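You operate a simulated robot arm through the tools that you are given. There is no shell and no other tool.

Carry out the task below with a simulated robot arm. There is one attempt and no reset: what you move stays moved.

Task
Check the white gauge blocks on the top of the board stack. At the end: the white gauge block with the smallest size on its label from the top of the board stack is on top of the brown card box (marked "Sealer") on the top of the board stack; the white valve motor from the top of the board stack stands on top of the grey battery pack (marked "Pack T-41"); the yellow cable cap from the top of the board stack stands where the white valve motor stood; the white gauge block with the largest size on its label from the top of the board stack is in the deep grey tray; whatever was shut is shut again. Leave all else as you found it, and nothing knocked over.

The check looks at the end state, three seconds after you hand in, the way a careful person would. Anything else that was tipped, shoved, dropped, spilled or broken makes it a failure. Lids that push on must go on centred and level and be pressed home; caps that screw on are set level and turned clockwise until they are tight.

Robot
A 7-joint arm with a two-finger gripper, fixed in place. Base frame: the origin is at the foot of the arm, x ahead of it, y to its left, z up; the work surface is at about z = 0.78. Units: m, rad, N and s.
With the tool pointing down near the work surface it reaches from about 0.34 to 0.72 m from the base axis. Its first joint turns from -1.152 to 1.152 rad. Payload 2.45 kg.
The TCP is the grasp point between the finger pads, 0.026 m short of the fingertips. In the tool frame z runs along the fingers and y along their closing line. The gripper opens to 0.096 m. The gripper's body begins 0.069 m behind the TCP.
Orientation is told as [roll, pitch, yaw] about the base's x, y, z axes, in that order, counted from this pose: with the fingers straight down and closing along the base's y, the tool's x points along the base's -x, its y along +y and its z along -z.

Tools
- The arm moves only by the tool nudge_tool. Its argument "deltas" is a list of rows, each a list of 3 entries, a list of its own where there are three numbers: the shift along the tool's x, y, z in mm, then the turn, a rotation vector about the tool's x, y, z in rad, then the opening, from 0 (shut) to 1 (fully open). In form: [[[tx, ty, tz], [wx, wy, wz], fingers], ...]. A call has 1 to 20 rows; each row shifts and turns the commanded pose from where the row before left it, along the tool's axes as they then stand. A row lasts 0.2 s, in which the tool goes at most 0.05 m and 0.15 rad; a call with a longer step from one row to the next is refused whole, and so is a gripper value outside its range. A pose out of reach is approached as far as the arm can. The call stops where the force on the tool passes 40 N (or 10 N more than at its start, if that is more) or the arm is blocked; 0.2 s more then pass. The fingers move at their own pace and stop on an object; they squeeze with about 35 N. The grip force told is the motor's: it shows also when the fingers shut on nothing. Time passes only in rows, and 0.2 s behind the last, so rows that do not move let the fingers close. The reply holds the time, the measured pose of the TCP, the force on the tool along the base axes, the opening and the grip force, in the units named above and with some noise, with the torque about the TCP (base axes, N m) and any sound that the robot's microphone picked up.
- Cameras (640 x 400 px; columns grow to the right, rows downward): "scene" is fixed at [0.1707, -0.4191, 1.3971]; the picture's right is [0.55, -0.83, 0.00], its down [-0.68, -0.45, -0.58] and it looks along [0.49, 0.32, -0.81] (base axes); focal length 271 px, centre (320, 200). "wrist" rides on the gripper at [0.082, 0.003, -0.098] in the tool frame; the picture's right is [-0.04, 1.00, 0.00], its down [-0.73, -0.03, -0.68] and it looks along [-0.68, -0.03, 0.73] (tool axes); focal length 256 px, centre (320, 200). There is no depth. A picture from a camera that has moved, and an enlarged one, comes with that camera's place and axes in the base frame and with its lens.
- snapshot(camera): a new picture of that camera. No time passes.
- enlarge(camera, box): a new picture of the part [left, top, right, bottom] of that camera's present view, enlarged. No time passes.
- hand_in(): hands the job in; it is judged then, once.

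Places have to be worked out from the pictures, the camera data and where the tool is seen. Open the gripper and draw the arm clear of the work before you hand the job in, unless the task says otherwise.

The tools are called after "Emit:" as name(argument=value, ...) on one line, values as JSON. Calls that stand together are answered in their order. nudge_tool: Moves the arm, as the interface text tells. Its arguments: {"type":"object","properties":{"deltas":{"type":"array","items":{"type":"array"}}},"required":["deltas"]} The other tools are called the same way: snapshot (camera) takes a picture; enlarge (camera, box) takes an enlarged picture of a part of a camera's view; hand_in () hands the job in.

At the start:

```text
clock: 0.0
eef_pos: [0.4281, 0.0006, 1.0704]
ee_rot: [0.0, 0.001, 0.0]
ft_force: [-0.3, -0.8, -0.1]
moment: [-0.02, -0.02, -0.04]
grip_width: 0.0959
gripper_force: 0.1
```

scene: 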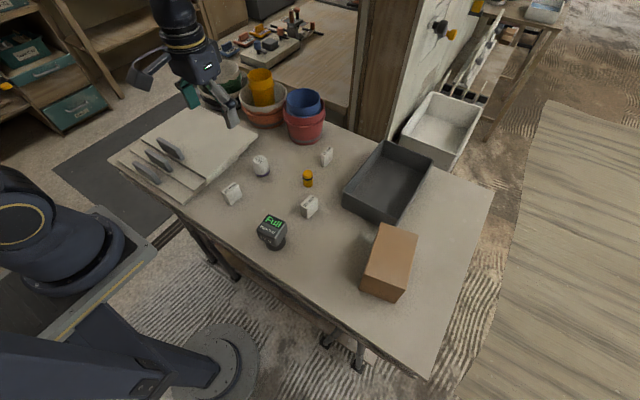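
wrist: 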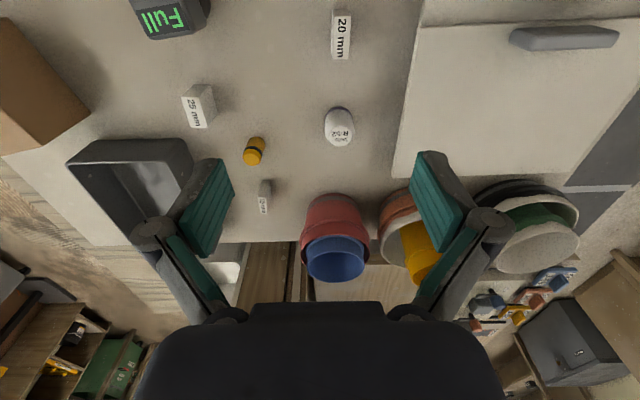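

I'll start by looking closely at the scene from both cameras to identify items and labels.

Emit:
enlarge(camera="scene", box=[200, 120, 360, 220])

Emit:
enlarge(camera="scene", box=[240, 180, 440, 305])

Emit:
enlarge(camera="wrist", box=[120, 0, 280, 100])

Emit:
enlarge(camera="wrist", box=[160, 70, 400, 220])

Emit:
enlarge(camera="wrist", box=[220, 160, 316, 220])

```text
4.00 times, centred on (280, 170) of scene
camera zoom: at [0.1707, -0.4191, 1.3971], right [0.55, -0.83, 0.0], down [-0.68, -0.45, -0.58], along [0.49, 0.32, -0.81], focal length 1083 px, centre (480, 320)
```

zoom: 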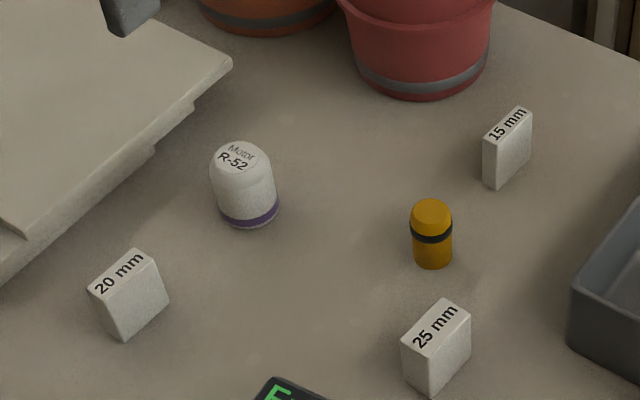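

```text
3.20 times, centred on (340, 242) of scene
camera zoom: at [0.1707, -0.4191, 1.3971], right [0.55, -0.83, 0.0], down [-0.68, -0.45, -0.58], along [0.49, 0.32, -0.81], focal length 866 px, centre (256, 64)
```

zoom: 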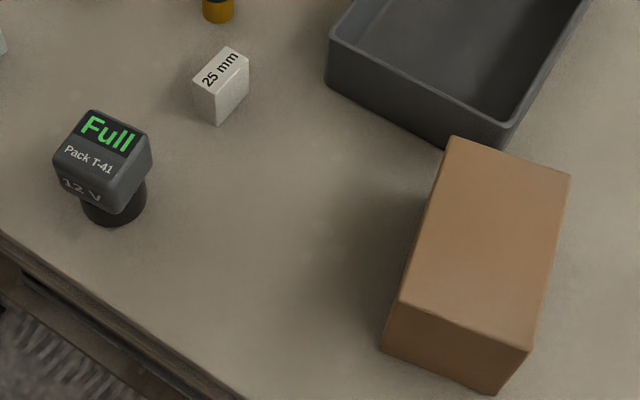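

```text
4.00 times, centred on (200, 50) of wrist
camera zoom: at [0.3456, 0.003, 1.169], right [0.04, 1.0, 0.0], down [0.73, -0.03, 0.68], along [0.68, -0.03, -0.73], focal length 1024 px, centre (800, 800)
```

zoom: 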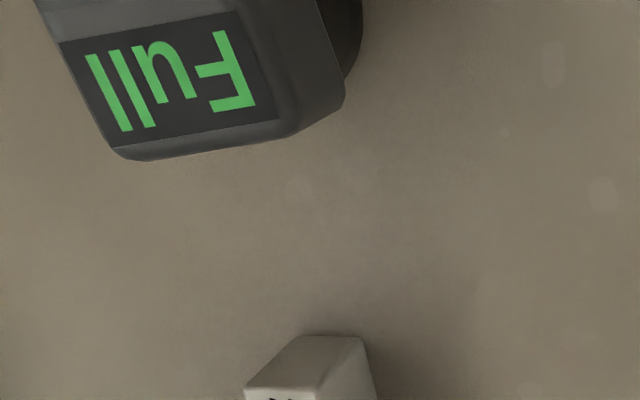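

```text
2.67 times, centred on (280, 145) of wrist
camera zoom: at [0.3456, 0.003, 1.169], right [0.04, 1.0, 0.0], down [0.73, -0.03, 0.68], along [0.68, -0.03, -0.73], focal length 683 px, centre (427, 347)
```

zoom: 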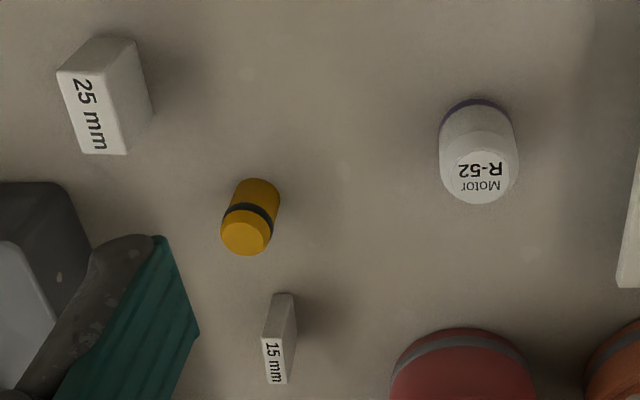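

```text
6.67 times, centred on (268, 190) of wrist
camera zoom: at [0.3456, 0.003, 1.169], right [0.04, 1.0, 0.0], down [0.73, -0.03, 0.68], along [0.68, -0.03, -0.73], focal length 1707 px, centre (667, 267)
```

zoom: 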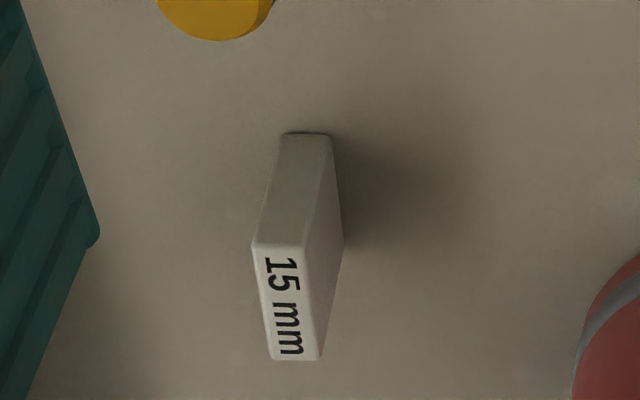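

Three blocks are visible (15, 20, 25 mm). I'll check the slab on the left, the tray and the rest for further blocks or lids.

Emit:
enlarge(camera="scene", box=[100, 90, 260, 190])

Emit:
enlarge(camera="scene", box=[330, 120, 490, 220])

Emit:
enlarge(camera="scene", box=[180, 50, 340, 150])

Emit:
enlarge(camera="scene", box=[330, 210, 490, 310])

Emit:
enlarge(camera="scene", box=[230, 190, 310, 260])

```text
4.00 times, centred on (180, 140) of scene
camera zoom: at [0.1707, -0.4191, 1.3971], right [0.55, -0.83, 0.0], down [-0.68, -0.45, -0.58], along [0.49, 0.32, -0.81], focal length 1083 px, centre (880, 440)
```

zoom: 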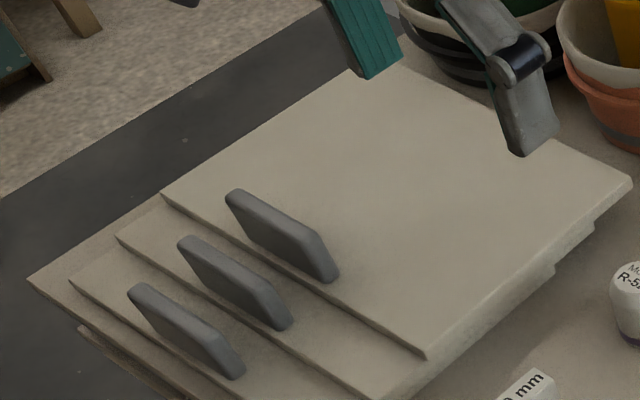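

```text
4.00 times, centred on (410, 170) of scene
camera zoom: at [0.1707, -0.4191, 1.3971], right [0.55, -0.83, 0.0], down [-0.68, -0.45, -0.58], along [0.49, 0.32, -0.81], focal length 1083 px, centre (-40, 320)
```

zoom: 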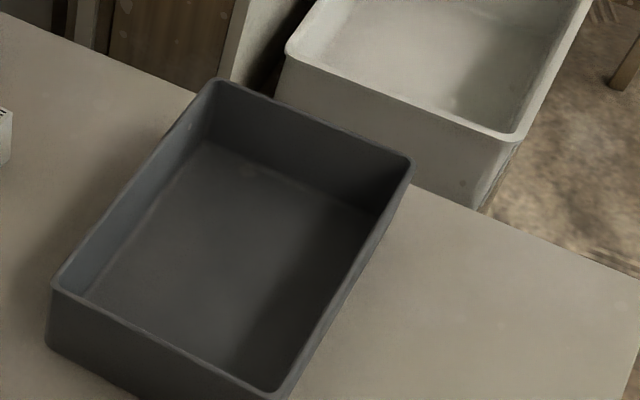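

```text
4.00 times, centred on (260, 100) of scene
camera zoom: at [0.1707, -0.4191, 1.3971], right [0.55, -0.83, 0.0], down [-0.68, -0.45, -0.58], along [0.49, 0.32, -0.81], focal length 1083 px, centre (560, 600)
```

zoom: 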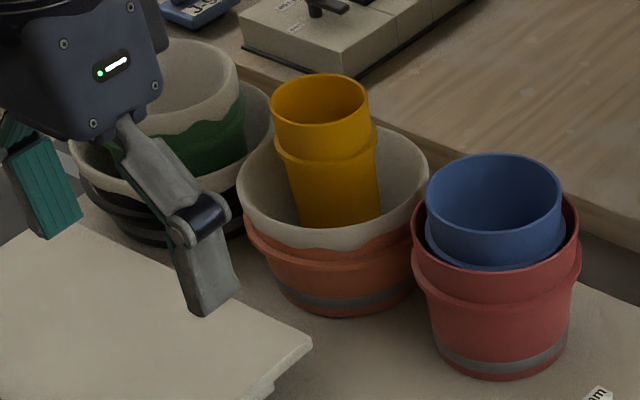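

```text
4.00 times, centred on (410, 260) of scene
camera zoom: at [0.1707, -0.4191, 1.3971], right [0.55, -0.83, 0.0], down [-0.68, -0.45, -0.58], along [0.49, 0.32, -0.81], focal length 1083 px, centre (-40, -40)
```

zoom: 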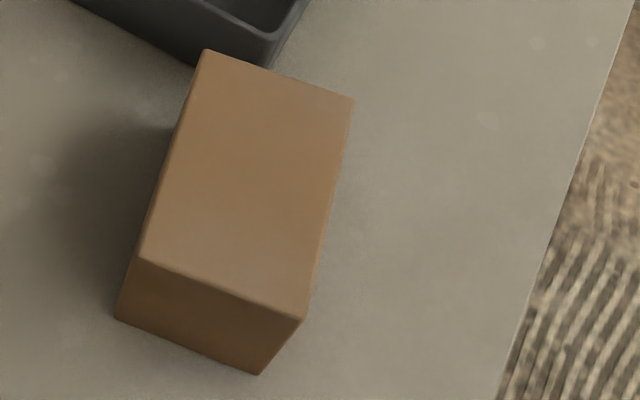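

```text
5.71 times, centred on (270, 225) of scene
camera zoom: at [0.1707, -0.4191, 1.3971], right [0.55, -0.83, 0.0], down [-0.68, -0.45, -0.58], along [0.49, 0.32, -0.81], focal length 1547 px, centre (606, 57)
```

zoom: 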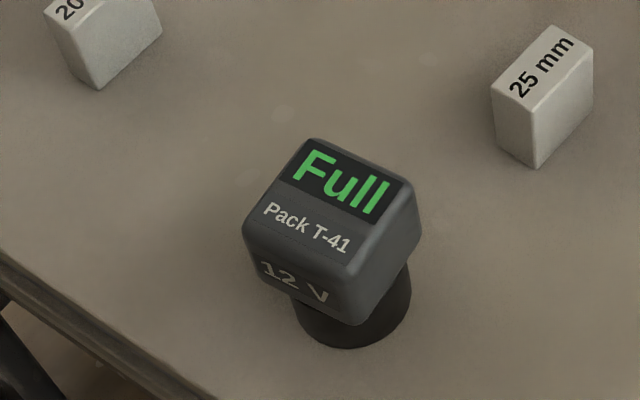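

Only three gauge blocks are visible: 15 (smallest), 20 and 25 (largest). My estimates are motor (0.533, 0.027), cap (0.572, -0.115), 25 mm block (0.496, -0.171), 15 mm block (0.679, -0.112), pack (0.37, -0.155), box centre (0.455, -0.415). I'll move above the motor for a closer wrist view.

Emit:
nudge_tool(deltas=[[[-26, 6.5, 20], [0, 0, 0], 1], [[-26, 6.5, 20], [0, 0, 0], 1], [[-26, 6.5, 20], [0, 0, 0], 1], [[-26, 6.5, 20], [0, 0, 0], 1], [[0, 0, 0], [0, 0, 0], 1]])

Emit:
snapshot(camera="wrist")

Emit:
snapshot(camera="scene")

```text
clock: 1.2
eef_pos: [0.5305, 0.0266, 0.9919]
ee_rot: [-0.001, 0.001, 0.0]
ft_force: [0.0, -0.3, -0.6]
moment: [0.0, 0.02, 0.0]
grip_width: 0.096
gripper_force: 0.0
```

```text
taken
camera wrist: at [0.4488, 0.0299, 1.0904], right [0.04, 1.0, 0.0], down [0.73, -0.03, 0.68], along [0.68, -0.03, -0.73], focal length 256 px, centre (320, 200)
```

wrist: 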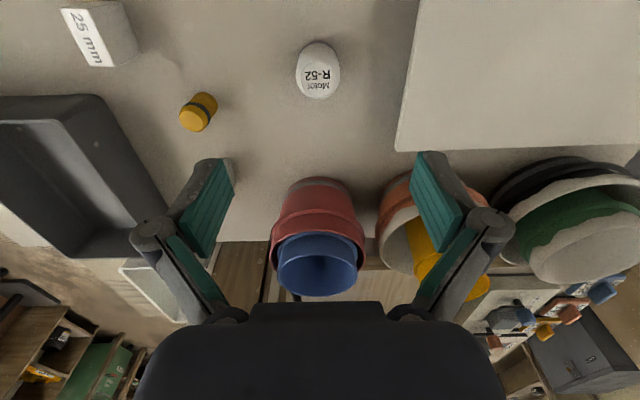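

```text
taken
```

scene: 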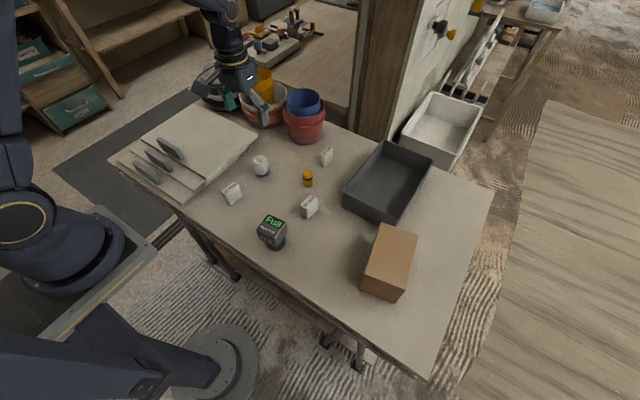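

The motor is now near the tool axis. I'll enlarge it to locate its centre.

Emit:
enlarge(camera="wrist", box=[260, 20, 380, 120])

Emit:
enlarge(camera="wrist", box=[40, 0, 240, 140])

```text
4.00 times, centred on (320, 70) of wrist
camera zoom: at [0.4488, 0.0299, 1.0904], right [0.04, 1.0, 0.0], down [0.73, -0.03, 0.68], along [0.68, -0.03, -0.73], focal length 1024 px, centre (320, 720)
```

zoom: 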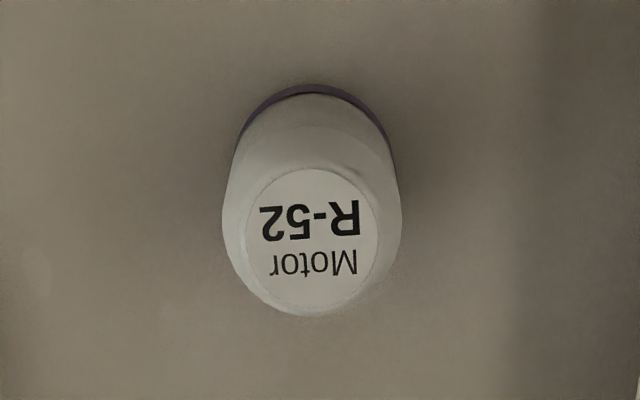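

```text
2.86 times, centred on (140, 70) of wrist
camera zoom: at [0.4488, 0.0299, 1.0904], right [0.04, 1.0, 0.0], down [0.73, -0.03, 0.68], along [0.68, -0.03, -0.73], focal length 731 px, centre (834, 571)
```

zoom: 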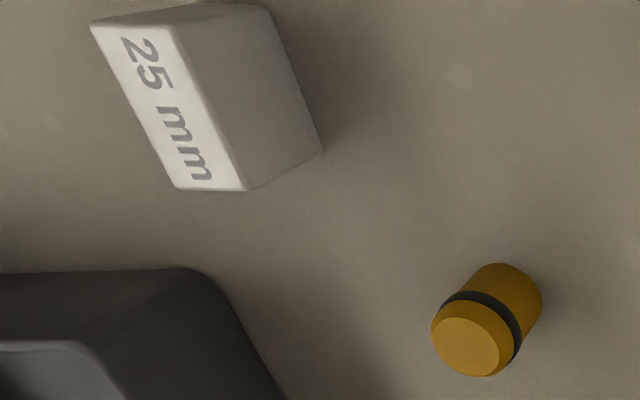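

The motor centre comes out at about (0.5315, 0.0255), about 45 mm wide with its top near z 0.832. I'll descend around it with the fingers open, stopping at z ≈ 0.85 first.

Emit:
nudge_tool(deltas=[[[-1, -1, 40], [0, 0, 0], 1], [[0, 0, 40], [0, 0, 0], 1], [[0, 0, 40], [0, 0, 0], 1], [[0, 0, 22], [0, 0, 0], 1], [[0, 0, 0], [0, 0, 0], 1]])

Emit:
snapshot(camera="wrist")

Emit:
enlarge(camera="scene", box=[200, 120, 360, 220])

```text
clock: 2.4
eef_pos: [0.5331, 0.0265, 0.8486]
ee_rot: [-0.001, 0.001, 0.001]
ft_force: [0.0, -0.1, -0.8]
moment: [0.01, 0.0, 0.01]
grip_width: 0.0959
gripper_force: 0.1
```

```text
taken
camera wrist: at [0.4517, 0.029, 0.9472], right [0.04, 1.0, 0.0], down [0.73, -0.03, 0.68], along [0.68, -0.03, -0.73], focal length 256 px, centre (320, 200)
```

wrist: 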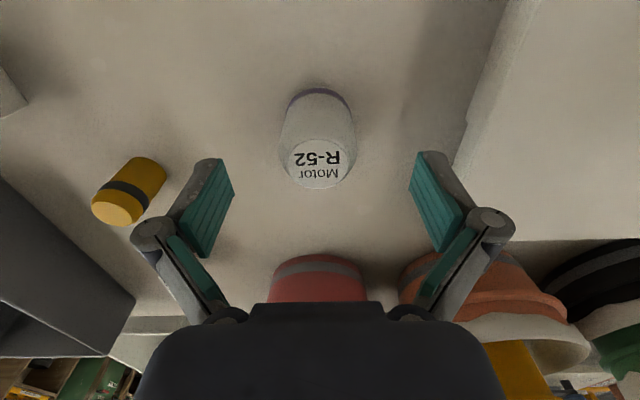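

```text
4.00 times, centred on (280, 170) of scene
camera zoom: at [0.1707, -0.4191, 1.3971], right [0.55, -0.83, 0.0], down [-0.68, -0.45, -0.58], along [0.49, 0.32, -0.81], focal length 1083 px, centre (480, 320)
```

zoom: 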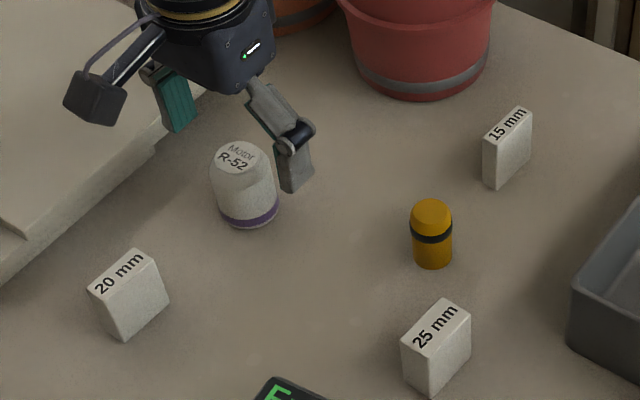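

The slab edge is about 2 cm from the left finger, so I'll narrow the opening to about 70 mm before going lower. I'll enlarge first to check centring.

Emit:
enlarge(camera="wrist", box=[240, 70, 400, 200])

```text
3.08 times, centred on (320, 135) of wrist
camera zoom: at [0.4517, 0.029, 0.9472], right [0.04, 1.0, 0.0], down [0.73, -0.03, 0.68], along [0.68, -0.03, -0.73], focal length 788 px, centre (320, 400)
```

zoom: 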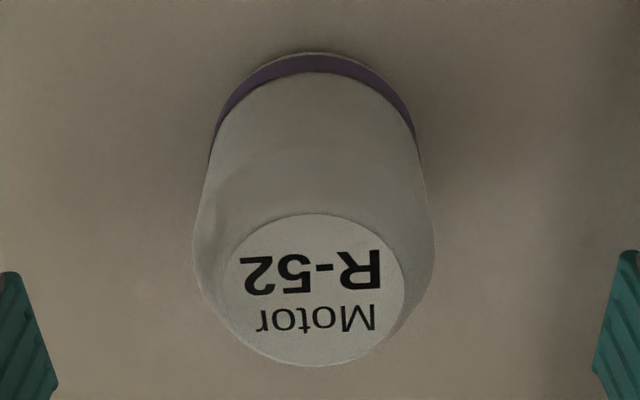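

Motor centre refined to about (0.532, 0.0245). I'll narrow the fingers, shift by (-1, -2) mm, descend to z ≈ 0.811 and close.

Emit:
nudge_tool(deltas=[[[1, -2, 0], [0, 0, 0], 0.73], [[0, 0, 0], [0, 0, 0], 0.73], [[0, 0, 20], [0, 0, 0], 0.73], [[0, 0, 17], [0, 0, 0], 0.73], [[0, 0, 0], [0, 0, 0], 0.73]])

Emit:
snapshot(camera="wrist")

```text
clock: 3.6
eef_pos: [0.5323, 0.0235, 0.8112]
ee_rot: [-0.001, 0.001, 0.0]
ft_force: [-0.8, 0.2, -1.0]
moment: [0.01, 0.0, 0.01]
grip_width: 0.0699
gripper_force: 0.1
```

```text
taken
camera wrist: at [0.4499, 0.0261, 0.9095], right [0.04, 1.0, 0.0], down [0.73, -0.03, 0.68], along [0.68, -0.03, -0.73], focal length 256 px, centre (320, 200)
```

wrist: 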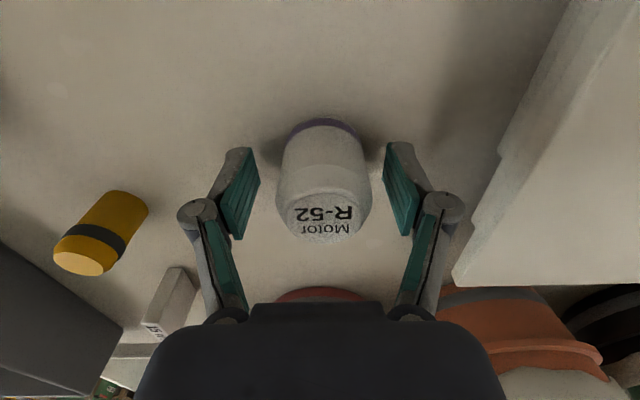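

The gaps show the motor about 1 mm to the +y side of the tool centre. I'll shift +1 mm and close gently.

Emit:
nudge_tool(deltas=[[[0, 1, 0], [0, 0, 0], 0.65], [[0, 0, 0], [0, 0, 0], 0.58], [[0, 0, 0], [0, 0, 0], 0.52], [[0, 0, 0], [0, 0, 0], 0.47], [[0, 0, 0], [0, 0, 0], 0.43], [[0, 0, 0], [0, 0, 0], 0.35], [[0, 0, 0], [0, 0, 0], 0.3]])

Emit:
snapshot(camera="wrist")

```text
clock: 5.2
eef_pos: [0.5321, 0.0242, 0.8123]
ee_rot: [0.0, 0.001, -0.001]
ft_force: [-1.2, 0.9, 3.5]
moment: [0.02, 0.01, 0.0]
grip_width: 0.0429
gripper_force: 34.8
```

```text
taken
camera wrist: at [0.4495, 0.0273, 0.9101], right [0.04, 1.0, 0.0], down [0.73, -0.03, 0.68], along [0.68, -0.03, -0.73], focal length 256 px, centre (320, 200)
```

wrist: 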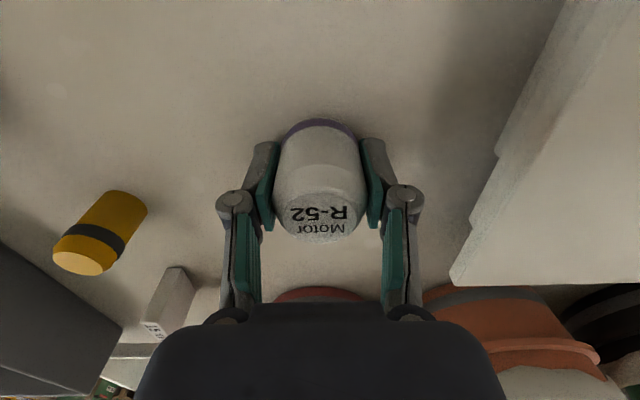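

Gripped at 42.9 mm, motor centre at (0.532, 0.024), and I'll keep that as the spot for the cap. I'll lift straight up.

Emit:
nudge_tool(deltas=[[[0, 0, -10], [0, 0, 0], 0.3], [[0, 0, -30], [0, 0, 0], 0.3], [[0, 0, -45], [0, 0, 0], 0.3], [[0, 0, -45], [0, 0, 0], 0.3], [[0, 0, -30], [0, 0, 0], 0.3], [[0, 0, 0], [0, 0, 0], 0.3]])

Emit:
snapshot(camera="wrist")

Emit:
enlarge(camera="scene", box=[200, 120, 360, 220])

```text
clock: 6.6
eef_pos: [0.5322, 0.0245, 0.9719]
ee_rot: [0.0, 0.0, -0.001]
ft_force: [-0.2, 0.1, -0.7]
moment: [-0.03, 0.01, 0.04]
grip_width: 0.0428
gripper_force: 34.8
```

```text
taken
camera wrist: at [0.4507, 0.0274, 1.0707], right [0.04, 1.0, 0.0], down [0.73, -0.03, 0.68], along [0.68, -0.03, -0.73], focal length 256 px, centre (320, 200)
```

wrist: 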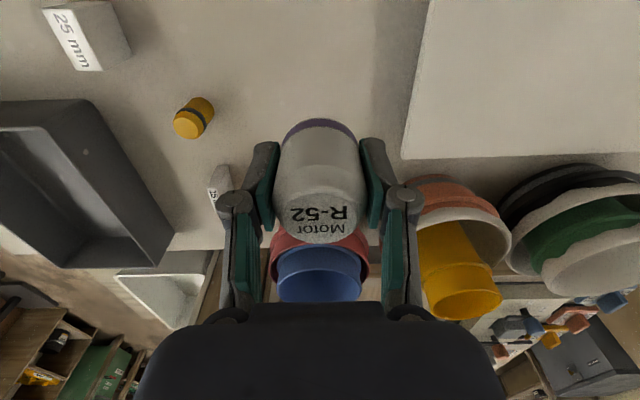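

```text
4.00 times, centred on (280, 170) of scene
camera zoom: at [0.1708, -0.4191, 1.3971], right [0.55, -0.83, 0.0], down [-0.68, -0.45, -0.58], along [0.49, 0.32, -0.81], focal length 1083 px, centre (480, 320)
```

zoom: 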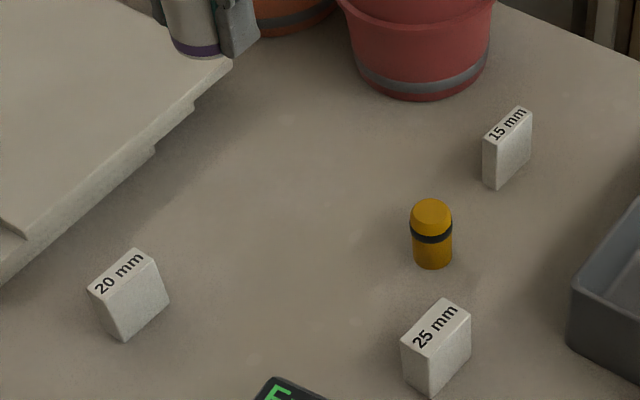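

The motor is held level and clear. I'll carry it toward the pack, stopping about 5 cm short so the pack is visible to the wrist camera.

Emit:
nudge_tool(deltas=[[[21, -36, 0], [0, 0, 0], 0.3], [[21, -36, 0], [0, 0, 0], 0.3], [[21, -36, 0], [0, 0, 0], 0.3], [[21, -36, 0], [0, 0, 0], 0.3], [[21, -36, 0], [0, 0, 0], 0.3], [[0, 0, 0], [0, 0, 0], 0.3], [[0, 0, 0], [0, 0, 0], 0.3]])

Emit:
snapshot(camera="wrist")

Emit:
enlarge(camera="wrist", box=[240, 0, 400, 100])

Emit:
enlarge(camera="scene", box=[220, 170, 340, 260])

```text
clock: 8.2
eef_pos: [0.4271, -0.1557, 0.9743]
ee_rot: [0.0, 0.0, 0.0]
ft_force: [-0.4, 0.2, 0.0]
moment: [-0.01, -0.02, -0.01]
grip_width: 0.0429
gripper_force: 35.0
```

```text
taken
camera wrist: at [0.3442, -0.1532, 1.0723], right [0.04, 1.0, 0.0], down [0.73, -0.03, 0.68], along [0.68, -0.03, -0.73], focal length 256 px, centre (320, 200)
```

wrist: 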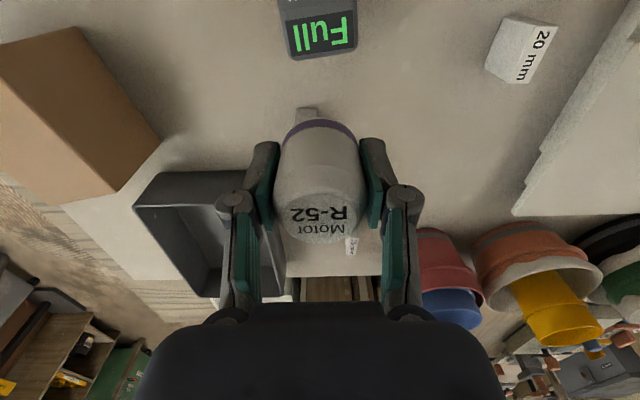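

```text
4.00 times, centred on (320, 50) of wrist
camera zoom: at [0.3442, -0.1532, 1.0723], right [0.04, 1.0, 0.0], down [0.73, -0.03, 0.68], along [0.68, -0.03, -0.73], focal length 1024 px, centre (320, 800)
```

zoom: 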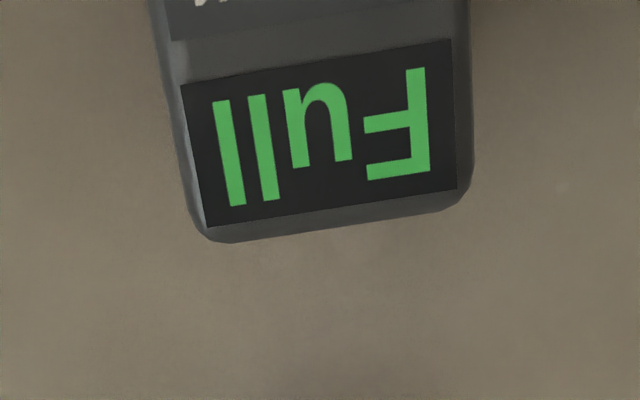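

```text
4.44 times, centred on (280, 215) of scene
camera zoom: at [0.1707, -0.4191, 1.3971], right [0.55, -0.83, 0.0], down [-0.68, -0.45, -0.58], along [0.49, 0.32, -0.81], focal length 1203 px, centre (498, 133)
```

zoom: 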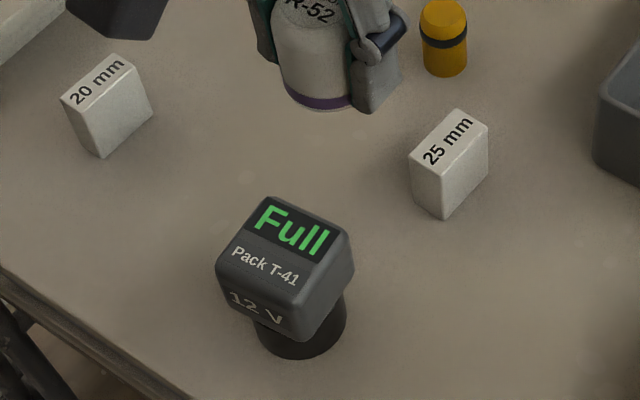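

The pack is only partly in view at the top, so I'll move back 22 mm to see its whole top face.

Emit:
nudge_tool(deltas=[[[22, 0, 0], [0, 0, 0], 0.3], [[0, 0, 0], [0, 0, 0], 0.3], [[0, 0, 0], [0, 0, 0], 0.3]])

Emit:
enlarge(camera="wrist", box=[240, 0, 400, 120])

Emit:
enlarge(camera="scene", box=[240, 190, 310, 255])

```text
clock: 9.0
eef_pos: [0.403, -0.1562, 0.9733]
ee_rot: [-0.001, 0.0, 0.0]
ft_force: [0.0, 0.1, -1.5]
moment: [-0.02, -0.02, -0.02]
grip_width: 0.0429
gripper_force: 35.2
```

```text
3.33 times, centred on (320, 60) of wrist
camera zoom: at [0.3217, -0.1535, 1.0716], right [0.04, 1.0, 0.0], down [0.73, -0.03, 0.68], along [0.68, -0.03, -0.73], focal length 853 px, centre (320, 667)
```

zoom: 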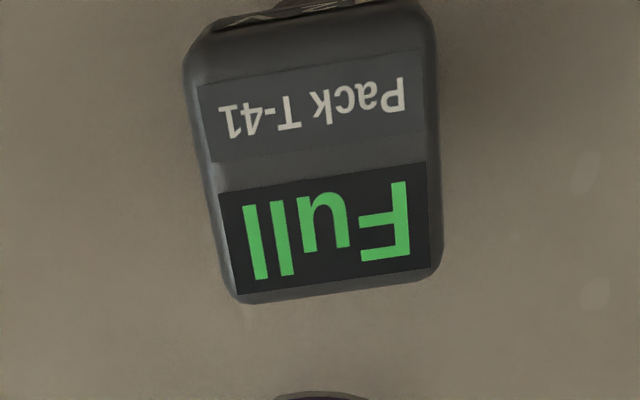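

```text
6.15 times, centred on (275, 222) of scene
camera zoom: at [0.1708, -0.4191, 1.3971], right [0.55, -0.83, 0.0], down [-0.68, -0.45, -0.58], along [0.49, 0.32, -0.81], focal length 1666 px, centre (597, 62)
```

zoom: 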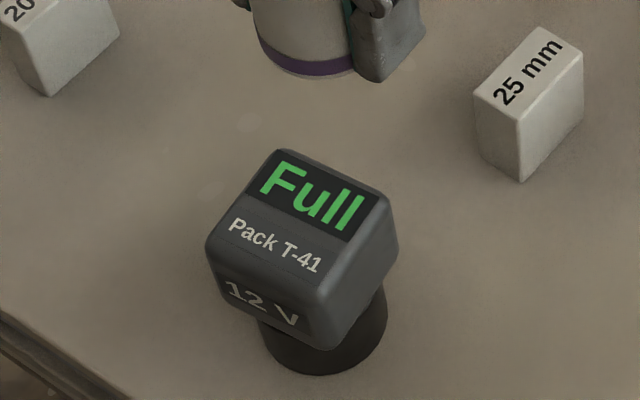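

Combining both views puts the pack's top at about z 0.87, 50 mm square and centred near (0.370, -0.155). I'll move over it and lower to about 1.5 cm above.

Emit:
nudge_tool(deltas=[[[17, 1, 0], [0, 0, 0], 0.3], [[16, 0, 0], [0, 0, 0], 0.3], [[0, 0, 25], [0, 0, 0], 0.3], [[0, 0, 25], [0, 0, 0], 0.3], [[0, 0, 5], [0, 0, 0], 0.3], [[0, 0, 0], [0, 0, 0], 0.3]])

Emit:
snapshot(camera="wrist")

Emit:
enlarge(camera="scene", box=[230, 170, 320, 255])

```text
clock: 10.4
eef_pos: [0.3705, -0.1548, 0.9164]
ee_rot: [0.001, -0.001, 0.0]
ft_force: [0.3, -0.1, -0.3]
moment: [0.03, 0.03, 0.0]
grip_width: 0.0428
gripper_force: 34.8
```

```text
taken
camera wrist: at [0.2892, -0.1513, 1.0145], right [0.04, 1.0, 0.0], down [0.73, -0.03, 0.68], along [0.68, -0.03, -0.73], focal length 256 px, centre (320, 200)
```

wrist: 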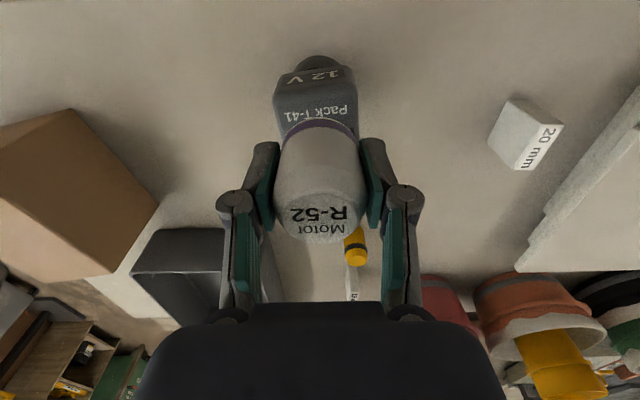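

```text
4.71 times, centred on (275, 212) of scene
camera zoom: at [0.1708, -0.4191, 1.3971], right [0.55, -0.83, 0.0], down [-0.68, -0.45, -0.58], along [0.49, 0.32, -0.81], focal length 1274 px, centre (532, 141)
```

zoom: 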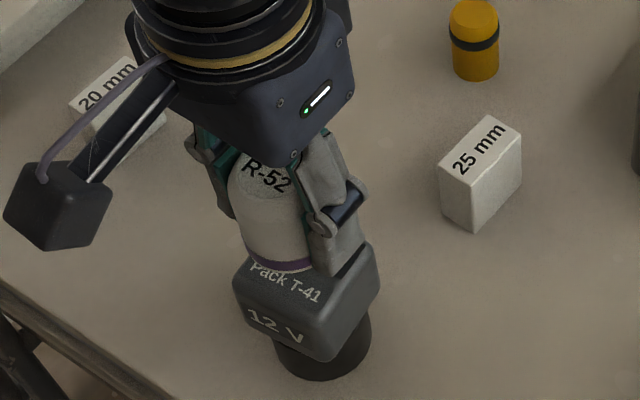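

I'm about 14 mm above the pack. I'll check alignment in the wrist view before lowering.

Emit:
enlarge(camera="wrist", box=[240, 40, 400, 160])

```text
3.33 times, centred on (320, 100) of wrist
camera zoom: at [0.2892, -0.1513, 1.0145], right [0.04, 1.0, 0.0], down [0.73, -0.03, 0.68], along [0.68, -0.03, -0.73], focal length 853 px, centre (320, 533)
```

zoom: 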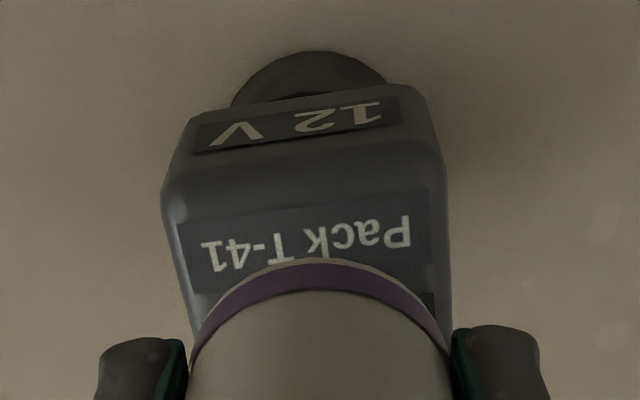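

Alignment looks good to within about 1 mm. I'll shift 1 mm back and lower slowly, watching the force.

Emit:
nudge_tool(deltas=[[[1, 0, 5], [0, 0, 0], 0.3], [[0, 0, 4], [0, 0, 0], 0.3], [[0, 0, 0], [0, 0, 0], 0.3]])

Emit:
enlarge(camera="scene", box=[240, 190, 310, 255])

```text
clock: 11.2
eef_pos: [0.3701, -0.1552, 0.907]
ee_rot: [0.001, -0.001, 0.001]
ft_force: [0.3, -0.3, 0.3]
moment: [0.01, 0.01, 0.0]
grip_width: 0.0429
gripper_force: 35.6
```

```text
6.15 times, centred on (275, 222) of scene
camera zoom: at [0.1708, -0.4191, 1.3971], right [0.55, -0.83, 0.0], down [-0.68, -0.45, -0.58], along [0.49, 0.32, -0.81], focal length 1666 px, centre (597, 62)
```

zoom: 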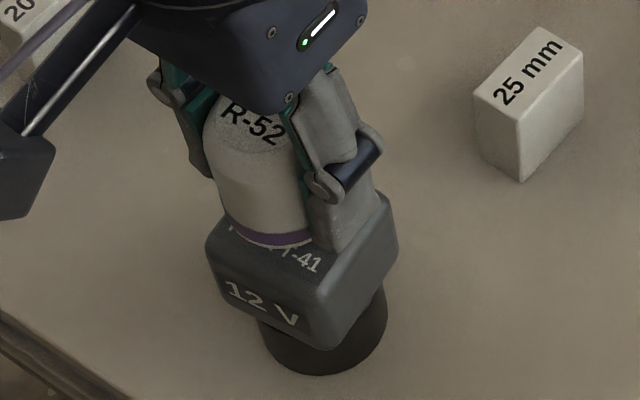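

No contact yet at z 0.907. I'll continue in 1.5 mm steps.

Emit:
nudge_tool(deltas=[[[0, 0, 1.5], [0, 0, 0], 0.3], [[0, 0, 1.5], [0, 0, 0], 0.3], [[0, 0, 0], [0, 0, 0], 0.3]])

```text
clock: 12.0
eef_pos: [0.3703, -0.1554, 0.9037]
ee_rot: [0.0, 0.001, -0.001]
ft_force: [0.1, -0.2, -0.9]
moment: [-0.02, -0.01, -0.03]
grip_width: 0.0426
gripper_force: 35.2
```

Emit:
nudge_tool(deltas=[[[0, 0, 1], [0, 0, 0], 0.3], [[0, 0, 1], [0, 0, 0], 0.3], [[0, 0, 0], [0, 0, 0], 0.3]])

Emit:
enlarge(camera="scene", box=[240, 190, 310, 255])

```text
clock: 12.8
eef_pos: [0.3691, -0.1553, 0.9029]
ee_rot: [0.001, 0.0, -0.001]
ft_force: [0.0, 0.7, -0.2]
moment: [-0.01, 0.01, -0.04]
grip_width: 0.0432
gripper_force: 34.8
```

```text
6.15 times, centred on (275, 222) of scene
camera zoom: at [0.1708, -0.4191, 1.3971], right [0.55, -0.83, 0.0], down [-0.68, -0.45, -0.58], along [0.49, 0.32, -0.81], focal length 1666 px, centre (597, 62)
```

zoom: 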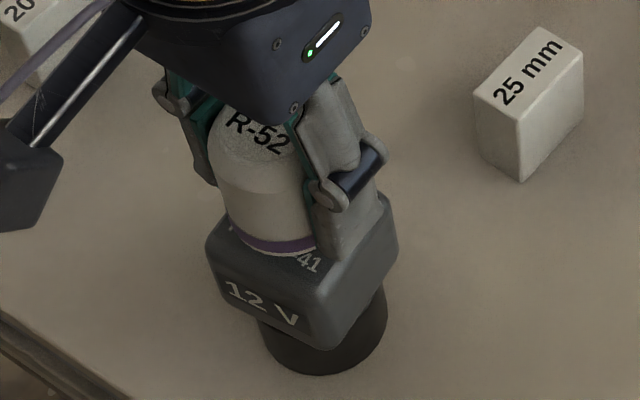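

No contact force yet. I'll look closer at the motor-to-pack placement in the scene view.

Emit:
enlarge(camera="scene", box=[255, 210, 295, 235])

Emit:
enlarge(camera="wrist", box=[240, 60, 400, 160])

```text
16.00 times, centred on (275, 222) of scene
camera zoom: at [0.1708, -0.4191, 1.3971], right [0.55, -0.83, 0.0], down [-0.68, -0.45, -0.58], along [0.49, 0.32, -0.81], focal length 4332 px, centre (1040, -160)
```

zoom: 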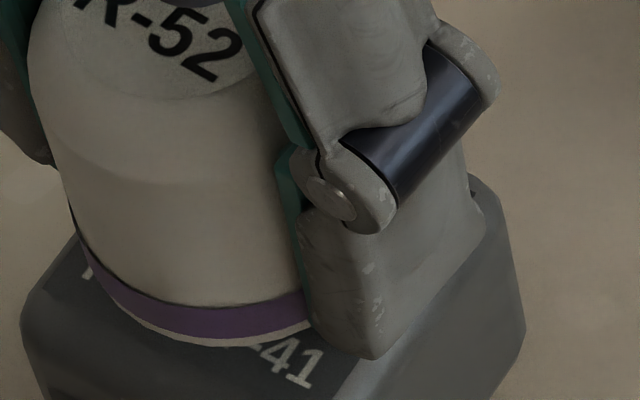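

```text
4.00 times, centred on (320, 110) of wrist
camera zoom: at [0.2886, -0.1522, 1.0006], right [0.04, 1.0, 0.0], down [0.73, -0.03, 0.68], along [0.68, -0.03, -0.73], focal length 1024 px, centre (320, 560)
```

zoom: 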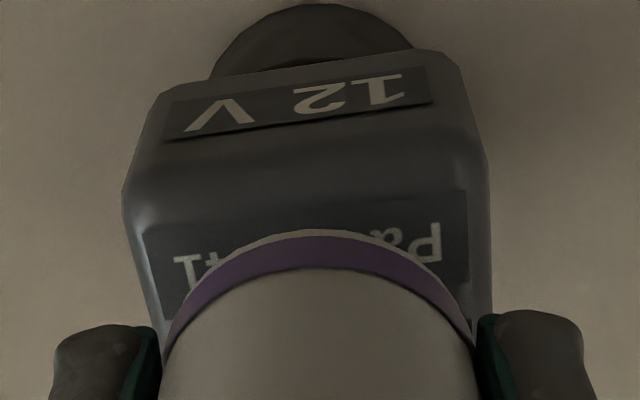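

The no-contact reading implies the pack top is lower (about z 0.86), and at that height both cameras agree on a centre near (0.372, -0.155). I'll shift 2 mm forward and keep lowering in small steps.

Emit:
nudge_tool(deltas=[[[-2, 0.5, 0], [0, 0, 0], 0.3], [[0, 0, 1.5], [0, 0, 0], 0.3], [[0, 0, 1.5], [0, 0, 0], 0.3], [[0, 0, 1.5], [0, 0, 0], 0.3], [[0, 0, 0], [0, 0, 0], 0.3]])

Emit:
enlarge(camera="wrist", box=[240, 60, 400, 160])

Emit:
enlarge(camera="scene", box=[255, 210, 295, 235])

```text
clock: 14.0
eef_pos: [0.3729, -0.1537, 0.8977]
ee_rot: [0.0, 0.0, -0.001]
ft_force: [0.3, 0.1, -0.3]
moment: [0.01, 0.0, 0.0]
grip_width: 0.0428
gripper_force: 35.1
```

```text
4.00 times, centred on (320, 110) of wrist
camera zoom: at [0.2913, -0.1511, 0.9966], right [0.04, 1.0, 0.0], down [0.73, -0.03, 0.68], along [0.68, -0.03, -0.73], focal length 1024 px, centre (320, 560)
```

zoom: 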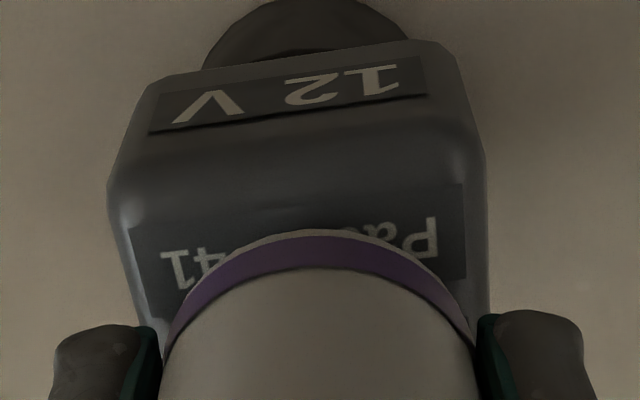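

```text
16.00 times, centred on (275, 222) of scene
camera zoom: at [0.1708, -0.4191, 1.3971], right [0.55, -0.83, 0.0], down [-0.68, -0.45, -0.58], along [0.49, 0.32, -0.81], focal length 4332 px, centre (1040, -160)
```

zoom: 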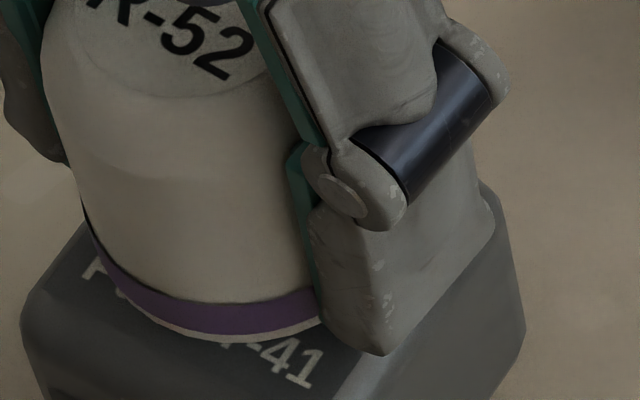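

The wrist view now shows the motor centred sideways on the pack with no contact yet. I'll continue down in 1 mm steps.

Emit:
nudge_tool(deltas=[[[0, 0, 1], [0, 0, 0], 0.3], [[0, 0, 1], [0, 0, 0], 0.3], [[0, 0, 1], [0, 0, 0], 0.3], [[0, 0, 0], [0, 0, 0], 0.3]])

```text
clock: 15.0
eef_pos: [0.3732, -0.1543, 0.8946]
ee_rot: [0.0, -0.001, 0.0]
ft_force: [-0.1, -0.6, -1.3]
moment: [-0.02, 0.03, -0.01]
grip_width: 0.0427
gripper_force: 35.2
```

Emit:
nudge_tool(deltas=[[[0, 0, 1], [0, 0, 0], 0.3], [[0, 0, 0.7], [0, 0, 0], 0.3], [[0, 0, 0], [0, 0, 0], 0.3]])

Emit:
enlarge(camera="scene", box=[255, 210, 295, 235])

Emit:
enlarge(camera="wrist", box=[240, 60, 400, 160])

```text
clock: 15.8
eef_pos: [0.3715, -0.155, 0.8935]
ee_rot: [0.001, 0.001, -0.001]
ft_force: [0.5, -0.3, 3.4]
moment: [0.0, 0.0, 0.0]
grip_width: 0.0429
gripper_force: 34.4
```

```text
16.00 times, centred on (275, 222) of scene
camera zoom: at [0.1707, -0.4191, 1.3972], right [0.55, -0.83, 0.0], down [-0.68, -0.45, -0.58], along [0.49, 0.32, -0.81], focal length 4332 px, centre (1040, -160)
```

zoom: 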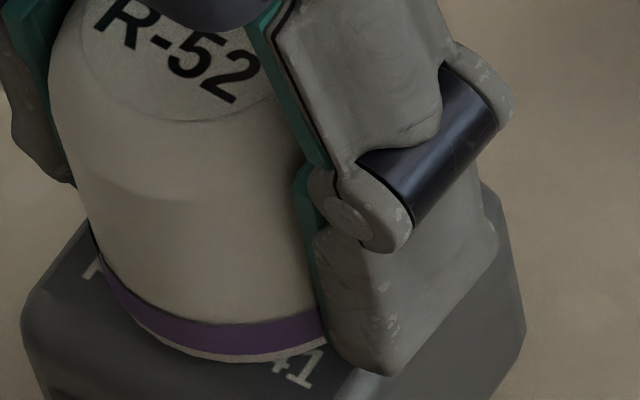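

```text
4.00 times, centred on (320, 110) of wrist
camera zoom: at [0.2908, -0.1516, 0.9921], right [0.04, 1.0, 0.0], down [0.73, -0.03, 0.68], along [0.68, -0.03, -0.73], focal length 1024 px, centre (320, 560)
```

zoom: 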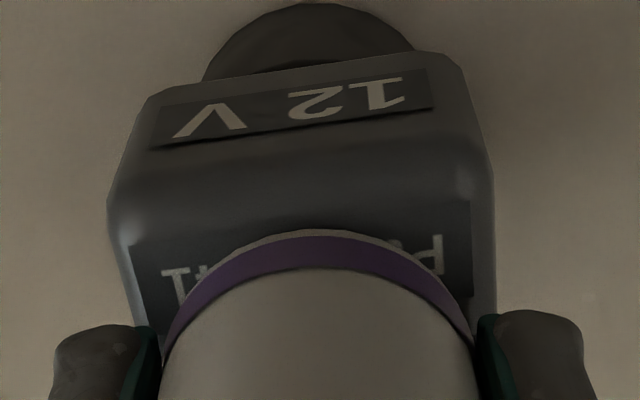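

Contact at z 0.8935 puts the pack top at about 0.861. The motor sits about 2 mm forward of centre, so I'll lift 2 mm, shift (-2, -1.5) mm and set it down again.

Emit:
nudge_tool(deltas=[[[0, 0, -2.5], [0, 0, 0], 0.3], [[2, -1.5, 0], [0, 0, 0], 0.3], [[0, 0, 0], [0, 0, 0], 0.3], [[0, 0, 1.2], [0, 0, 0], 0.3], [[0, 0, 1.2], [0, 0, 0], 0.3], [[0, 0, 0], [0, 0, 0], 0.3]])

Emit:
enlarge(camera="wrist", box=[240, 60, 400, 160])

Emit:
enlarge(camera="scene", box=[240, 190, 310, 255])

```text
clock: 17.2
eef_pos: [0.3701, -0.1568, 0.8946]
ee_rot: [-0.002, 0.0, 0.0]
ft_force: [0.4, -0.2, 0.9]
moment: [0.01, -0.05, 0.01]
grip_width: 0.0428
gripper_force: 34.4
```

```text
4.00 times, centred on (320, 110) of wrist
camera zoom: at [0.2885, -0.153, 0.9921], right [0.04, 1.0, 0.0], down [0.73, -0.03, 0.68], along [0.68, -0.03, -0.73], focal length 1024 px, centre (320, 560)
```

zoom: 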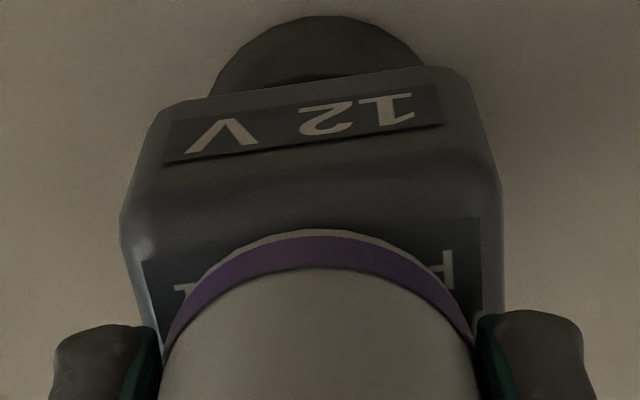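

```text
6.15 times, centred on (275, 222) of scene
camera zoom: at [0.1707, -0.4191, 1.3971], right [0.55, -0.83, 0.0], down [-0.68, -0.45, -0.58], along [0.49, 0.32, -0.81], focal length 1666 px, centre (597, 62)
```

zoom: 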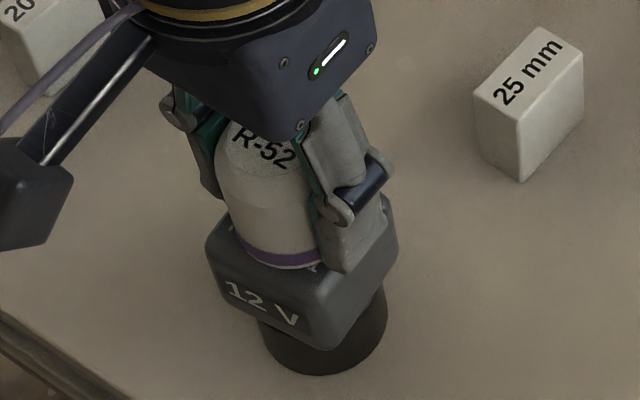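

Now well centred. I'll press down a touch to be sure of contact.

Emit:
nudge_tool(deltas=[[[0, 0, 0.6], [0, 0, 0], 0.3], [[0, 0, 0.4], [0, 0, 0], 0.3], [[0, 0, 0], [0, 0, 0], 0.3]])

```text
clock: 18.0
eef_pos: [0.369, -0.1566, 0.8933]
ee_rot: [-0.003, 0.0, 0.001]
ft_force: [-2.2, 2.4, 30.6]
moment: [0.06, 0.08, -0.04]
grip_width: 0.0429
gripper_force: 35.3
```

Contact is firm at 30 N. I'll back off 0.6 mm to unload it.

Emit:
nudge_tool(deltas=[[[0, 0, -0.5], [0, 0, 0], 0.3], [[0, 0, -0.1], [0, 0, 0], 0.3], [[0, 0, 0], [0, 0, 0], 0.3]])

```text
clock: 18.8
eef_pos: [0.3696, -0.1563, 0.8934]
ee_rot: [0.0, -0.001, 0.0]
ft_force: [2.9, 2.2, 25.7]
moment: [0.08, -0.13, -0.02]
grip_width: 0.0426
gripper_force: 35.2
```

Emit:
nudge_tool(deltas=[[[0, 0, -0.5], [0, 0, 0], 0.3], [[0, 0, 0], [0, 0, 0], 0.3], [[0, 0, 0], [0, 0, 0], 0.3]])

```text
clock: 19.6
eef_pos: [0.3702, -0.1565, 0.8942]
ee_rot: [0.002, 0.0, -0.001]
ft_force: [2.1, -1.3, 8.2]
moment: [-0.08, -0.13, 0.02]
grip_width: 0.0429
gripper_force: 35.2
```

The load is down to 8 N, resting lightly. I'll open the fingers gradually.

Emit:
nudge_tool(deltas=[[[0, 0, 0], [0, 0, 0], 0.42], [[0, 0, 0], [0, 0, 0], 0.46], [[0, 0, 0], [0, 0, 0], 0.5], [[0, 0, 0], [0, 0, 0], 0.56], [[0, 0, 0], [0, 0, 0], 0.64], [[0, 0, 0], [0, 0, 0], 0.64]])

Emit:
snapshot(camera="wrist")

Emit:
enlarge(camera="scene", box=[240, 190, 310, 255])

```text
clock: 21.0
eef_pos: [0.3697, -0.157, 0.8925]
ee_rot: [0.0, -0.001, -0.002]
ft_force: [0.3, 0.3, 0.0]
moment: [0.0, -0.01, -0.04]
grip_width: 0.0616
gripper_force: 0.1
```

```text
taken
camera wrist: at [0.2884, -0.1531, 0.9917], right [0.04, 1.0, 0.0], down [0.73, -0.03, 0.68], along [0.68, -0.03, -0.73], focal length 256 px, centre (320, 200)
```

wrist: 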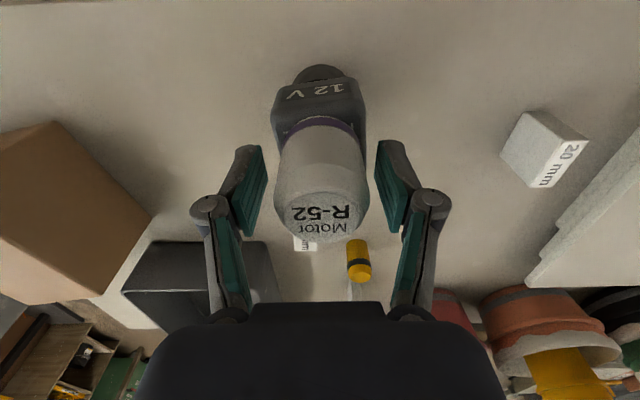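

```text
6.15 times, centred on (275, 222) of scene
camera zoom: at [0.1707, -0.4191, 1.3971], right [0.55, -0.83, 0.0], down [-0.68, -0.45, -0.58], along [0.49, 0.32, -0.81], focal length 1666 px, centre (597, 62)
```

zoom: 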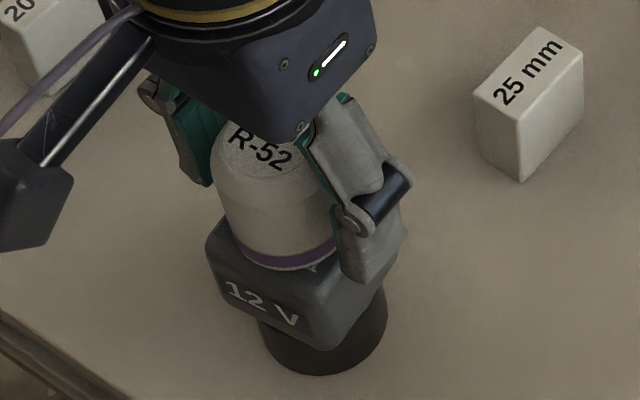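

Released, with even clearance on both sides. I'll rise straight up and verify.

Emit:
nudge_tool(deltas=[[[0, 0, -10], [0, 0, 0], 0.64], [[0, 0, -30], [0, 0, 0], 0.64], [[0, 0, -40], [0, 0, 0], 0.64], [[0, 0, -20], [0, 0, 0], 0.64], [[0, 0, 0], [0, 0, 0], 0.64]])

Emit:
snapshot(camera="wrist")

Emit:
enlarge(camera="scene", box=[220, 170, 340, 260])

```text
clock: 22.2
eef_pos: [0.3708, -0.1558, 0.9919]
ee_rot: [0.001, 0.0, 0.0]
ft_force: [-0.4, 0.6, 0.0]
moment: [-0.01, -0.02, 0.02]
grip_width: 0.0616
gripper_force: 0.1
```

```text
taken
camera wrist: at [0.2882, -0.153, 1.0905], right [0.04, 1.0, 0.0], down [0.73, -0.03, 0.68], along [0.68, -0.03, -0.73], focal length 256 px, centre (320, 200)
```

wrist: 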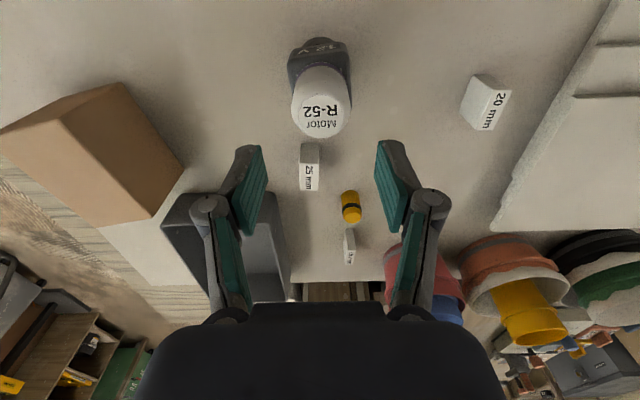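

```text
4.44 times, centred on (280, 215) of scene
camera zoom: at [0.1707, -0.4191, 1.3971], right [0.55, -0.83, 0.0], down [-0.68, -0.45, -0.58], along [0.49, 0.32, -0.81], focal length 1203 px, centre (498, 133)
```

zoom: 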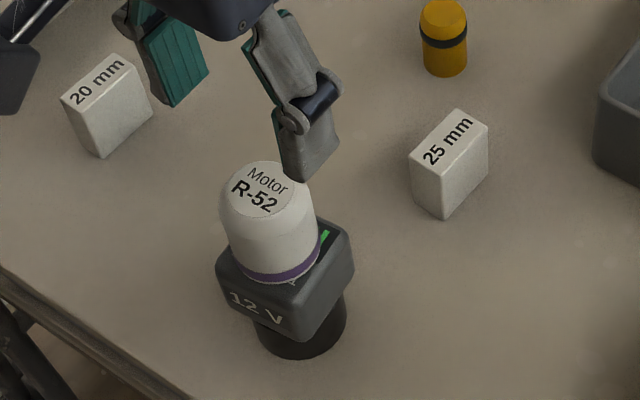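

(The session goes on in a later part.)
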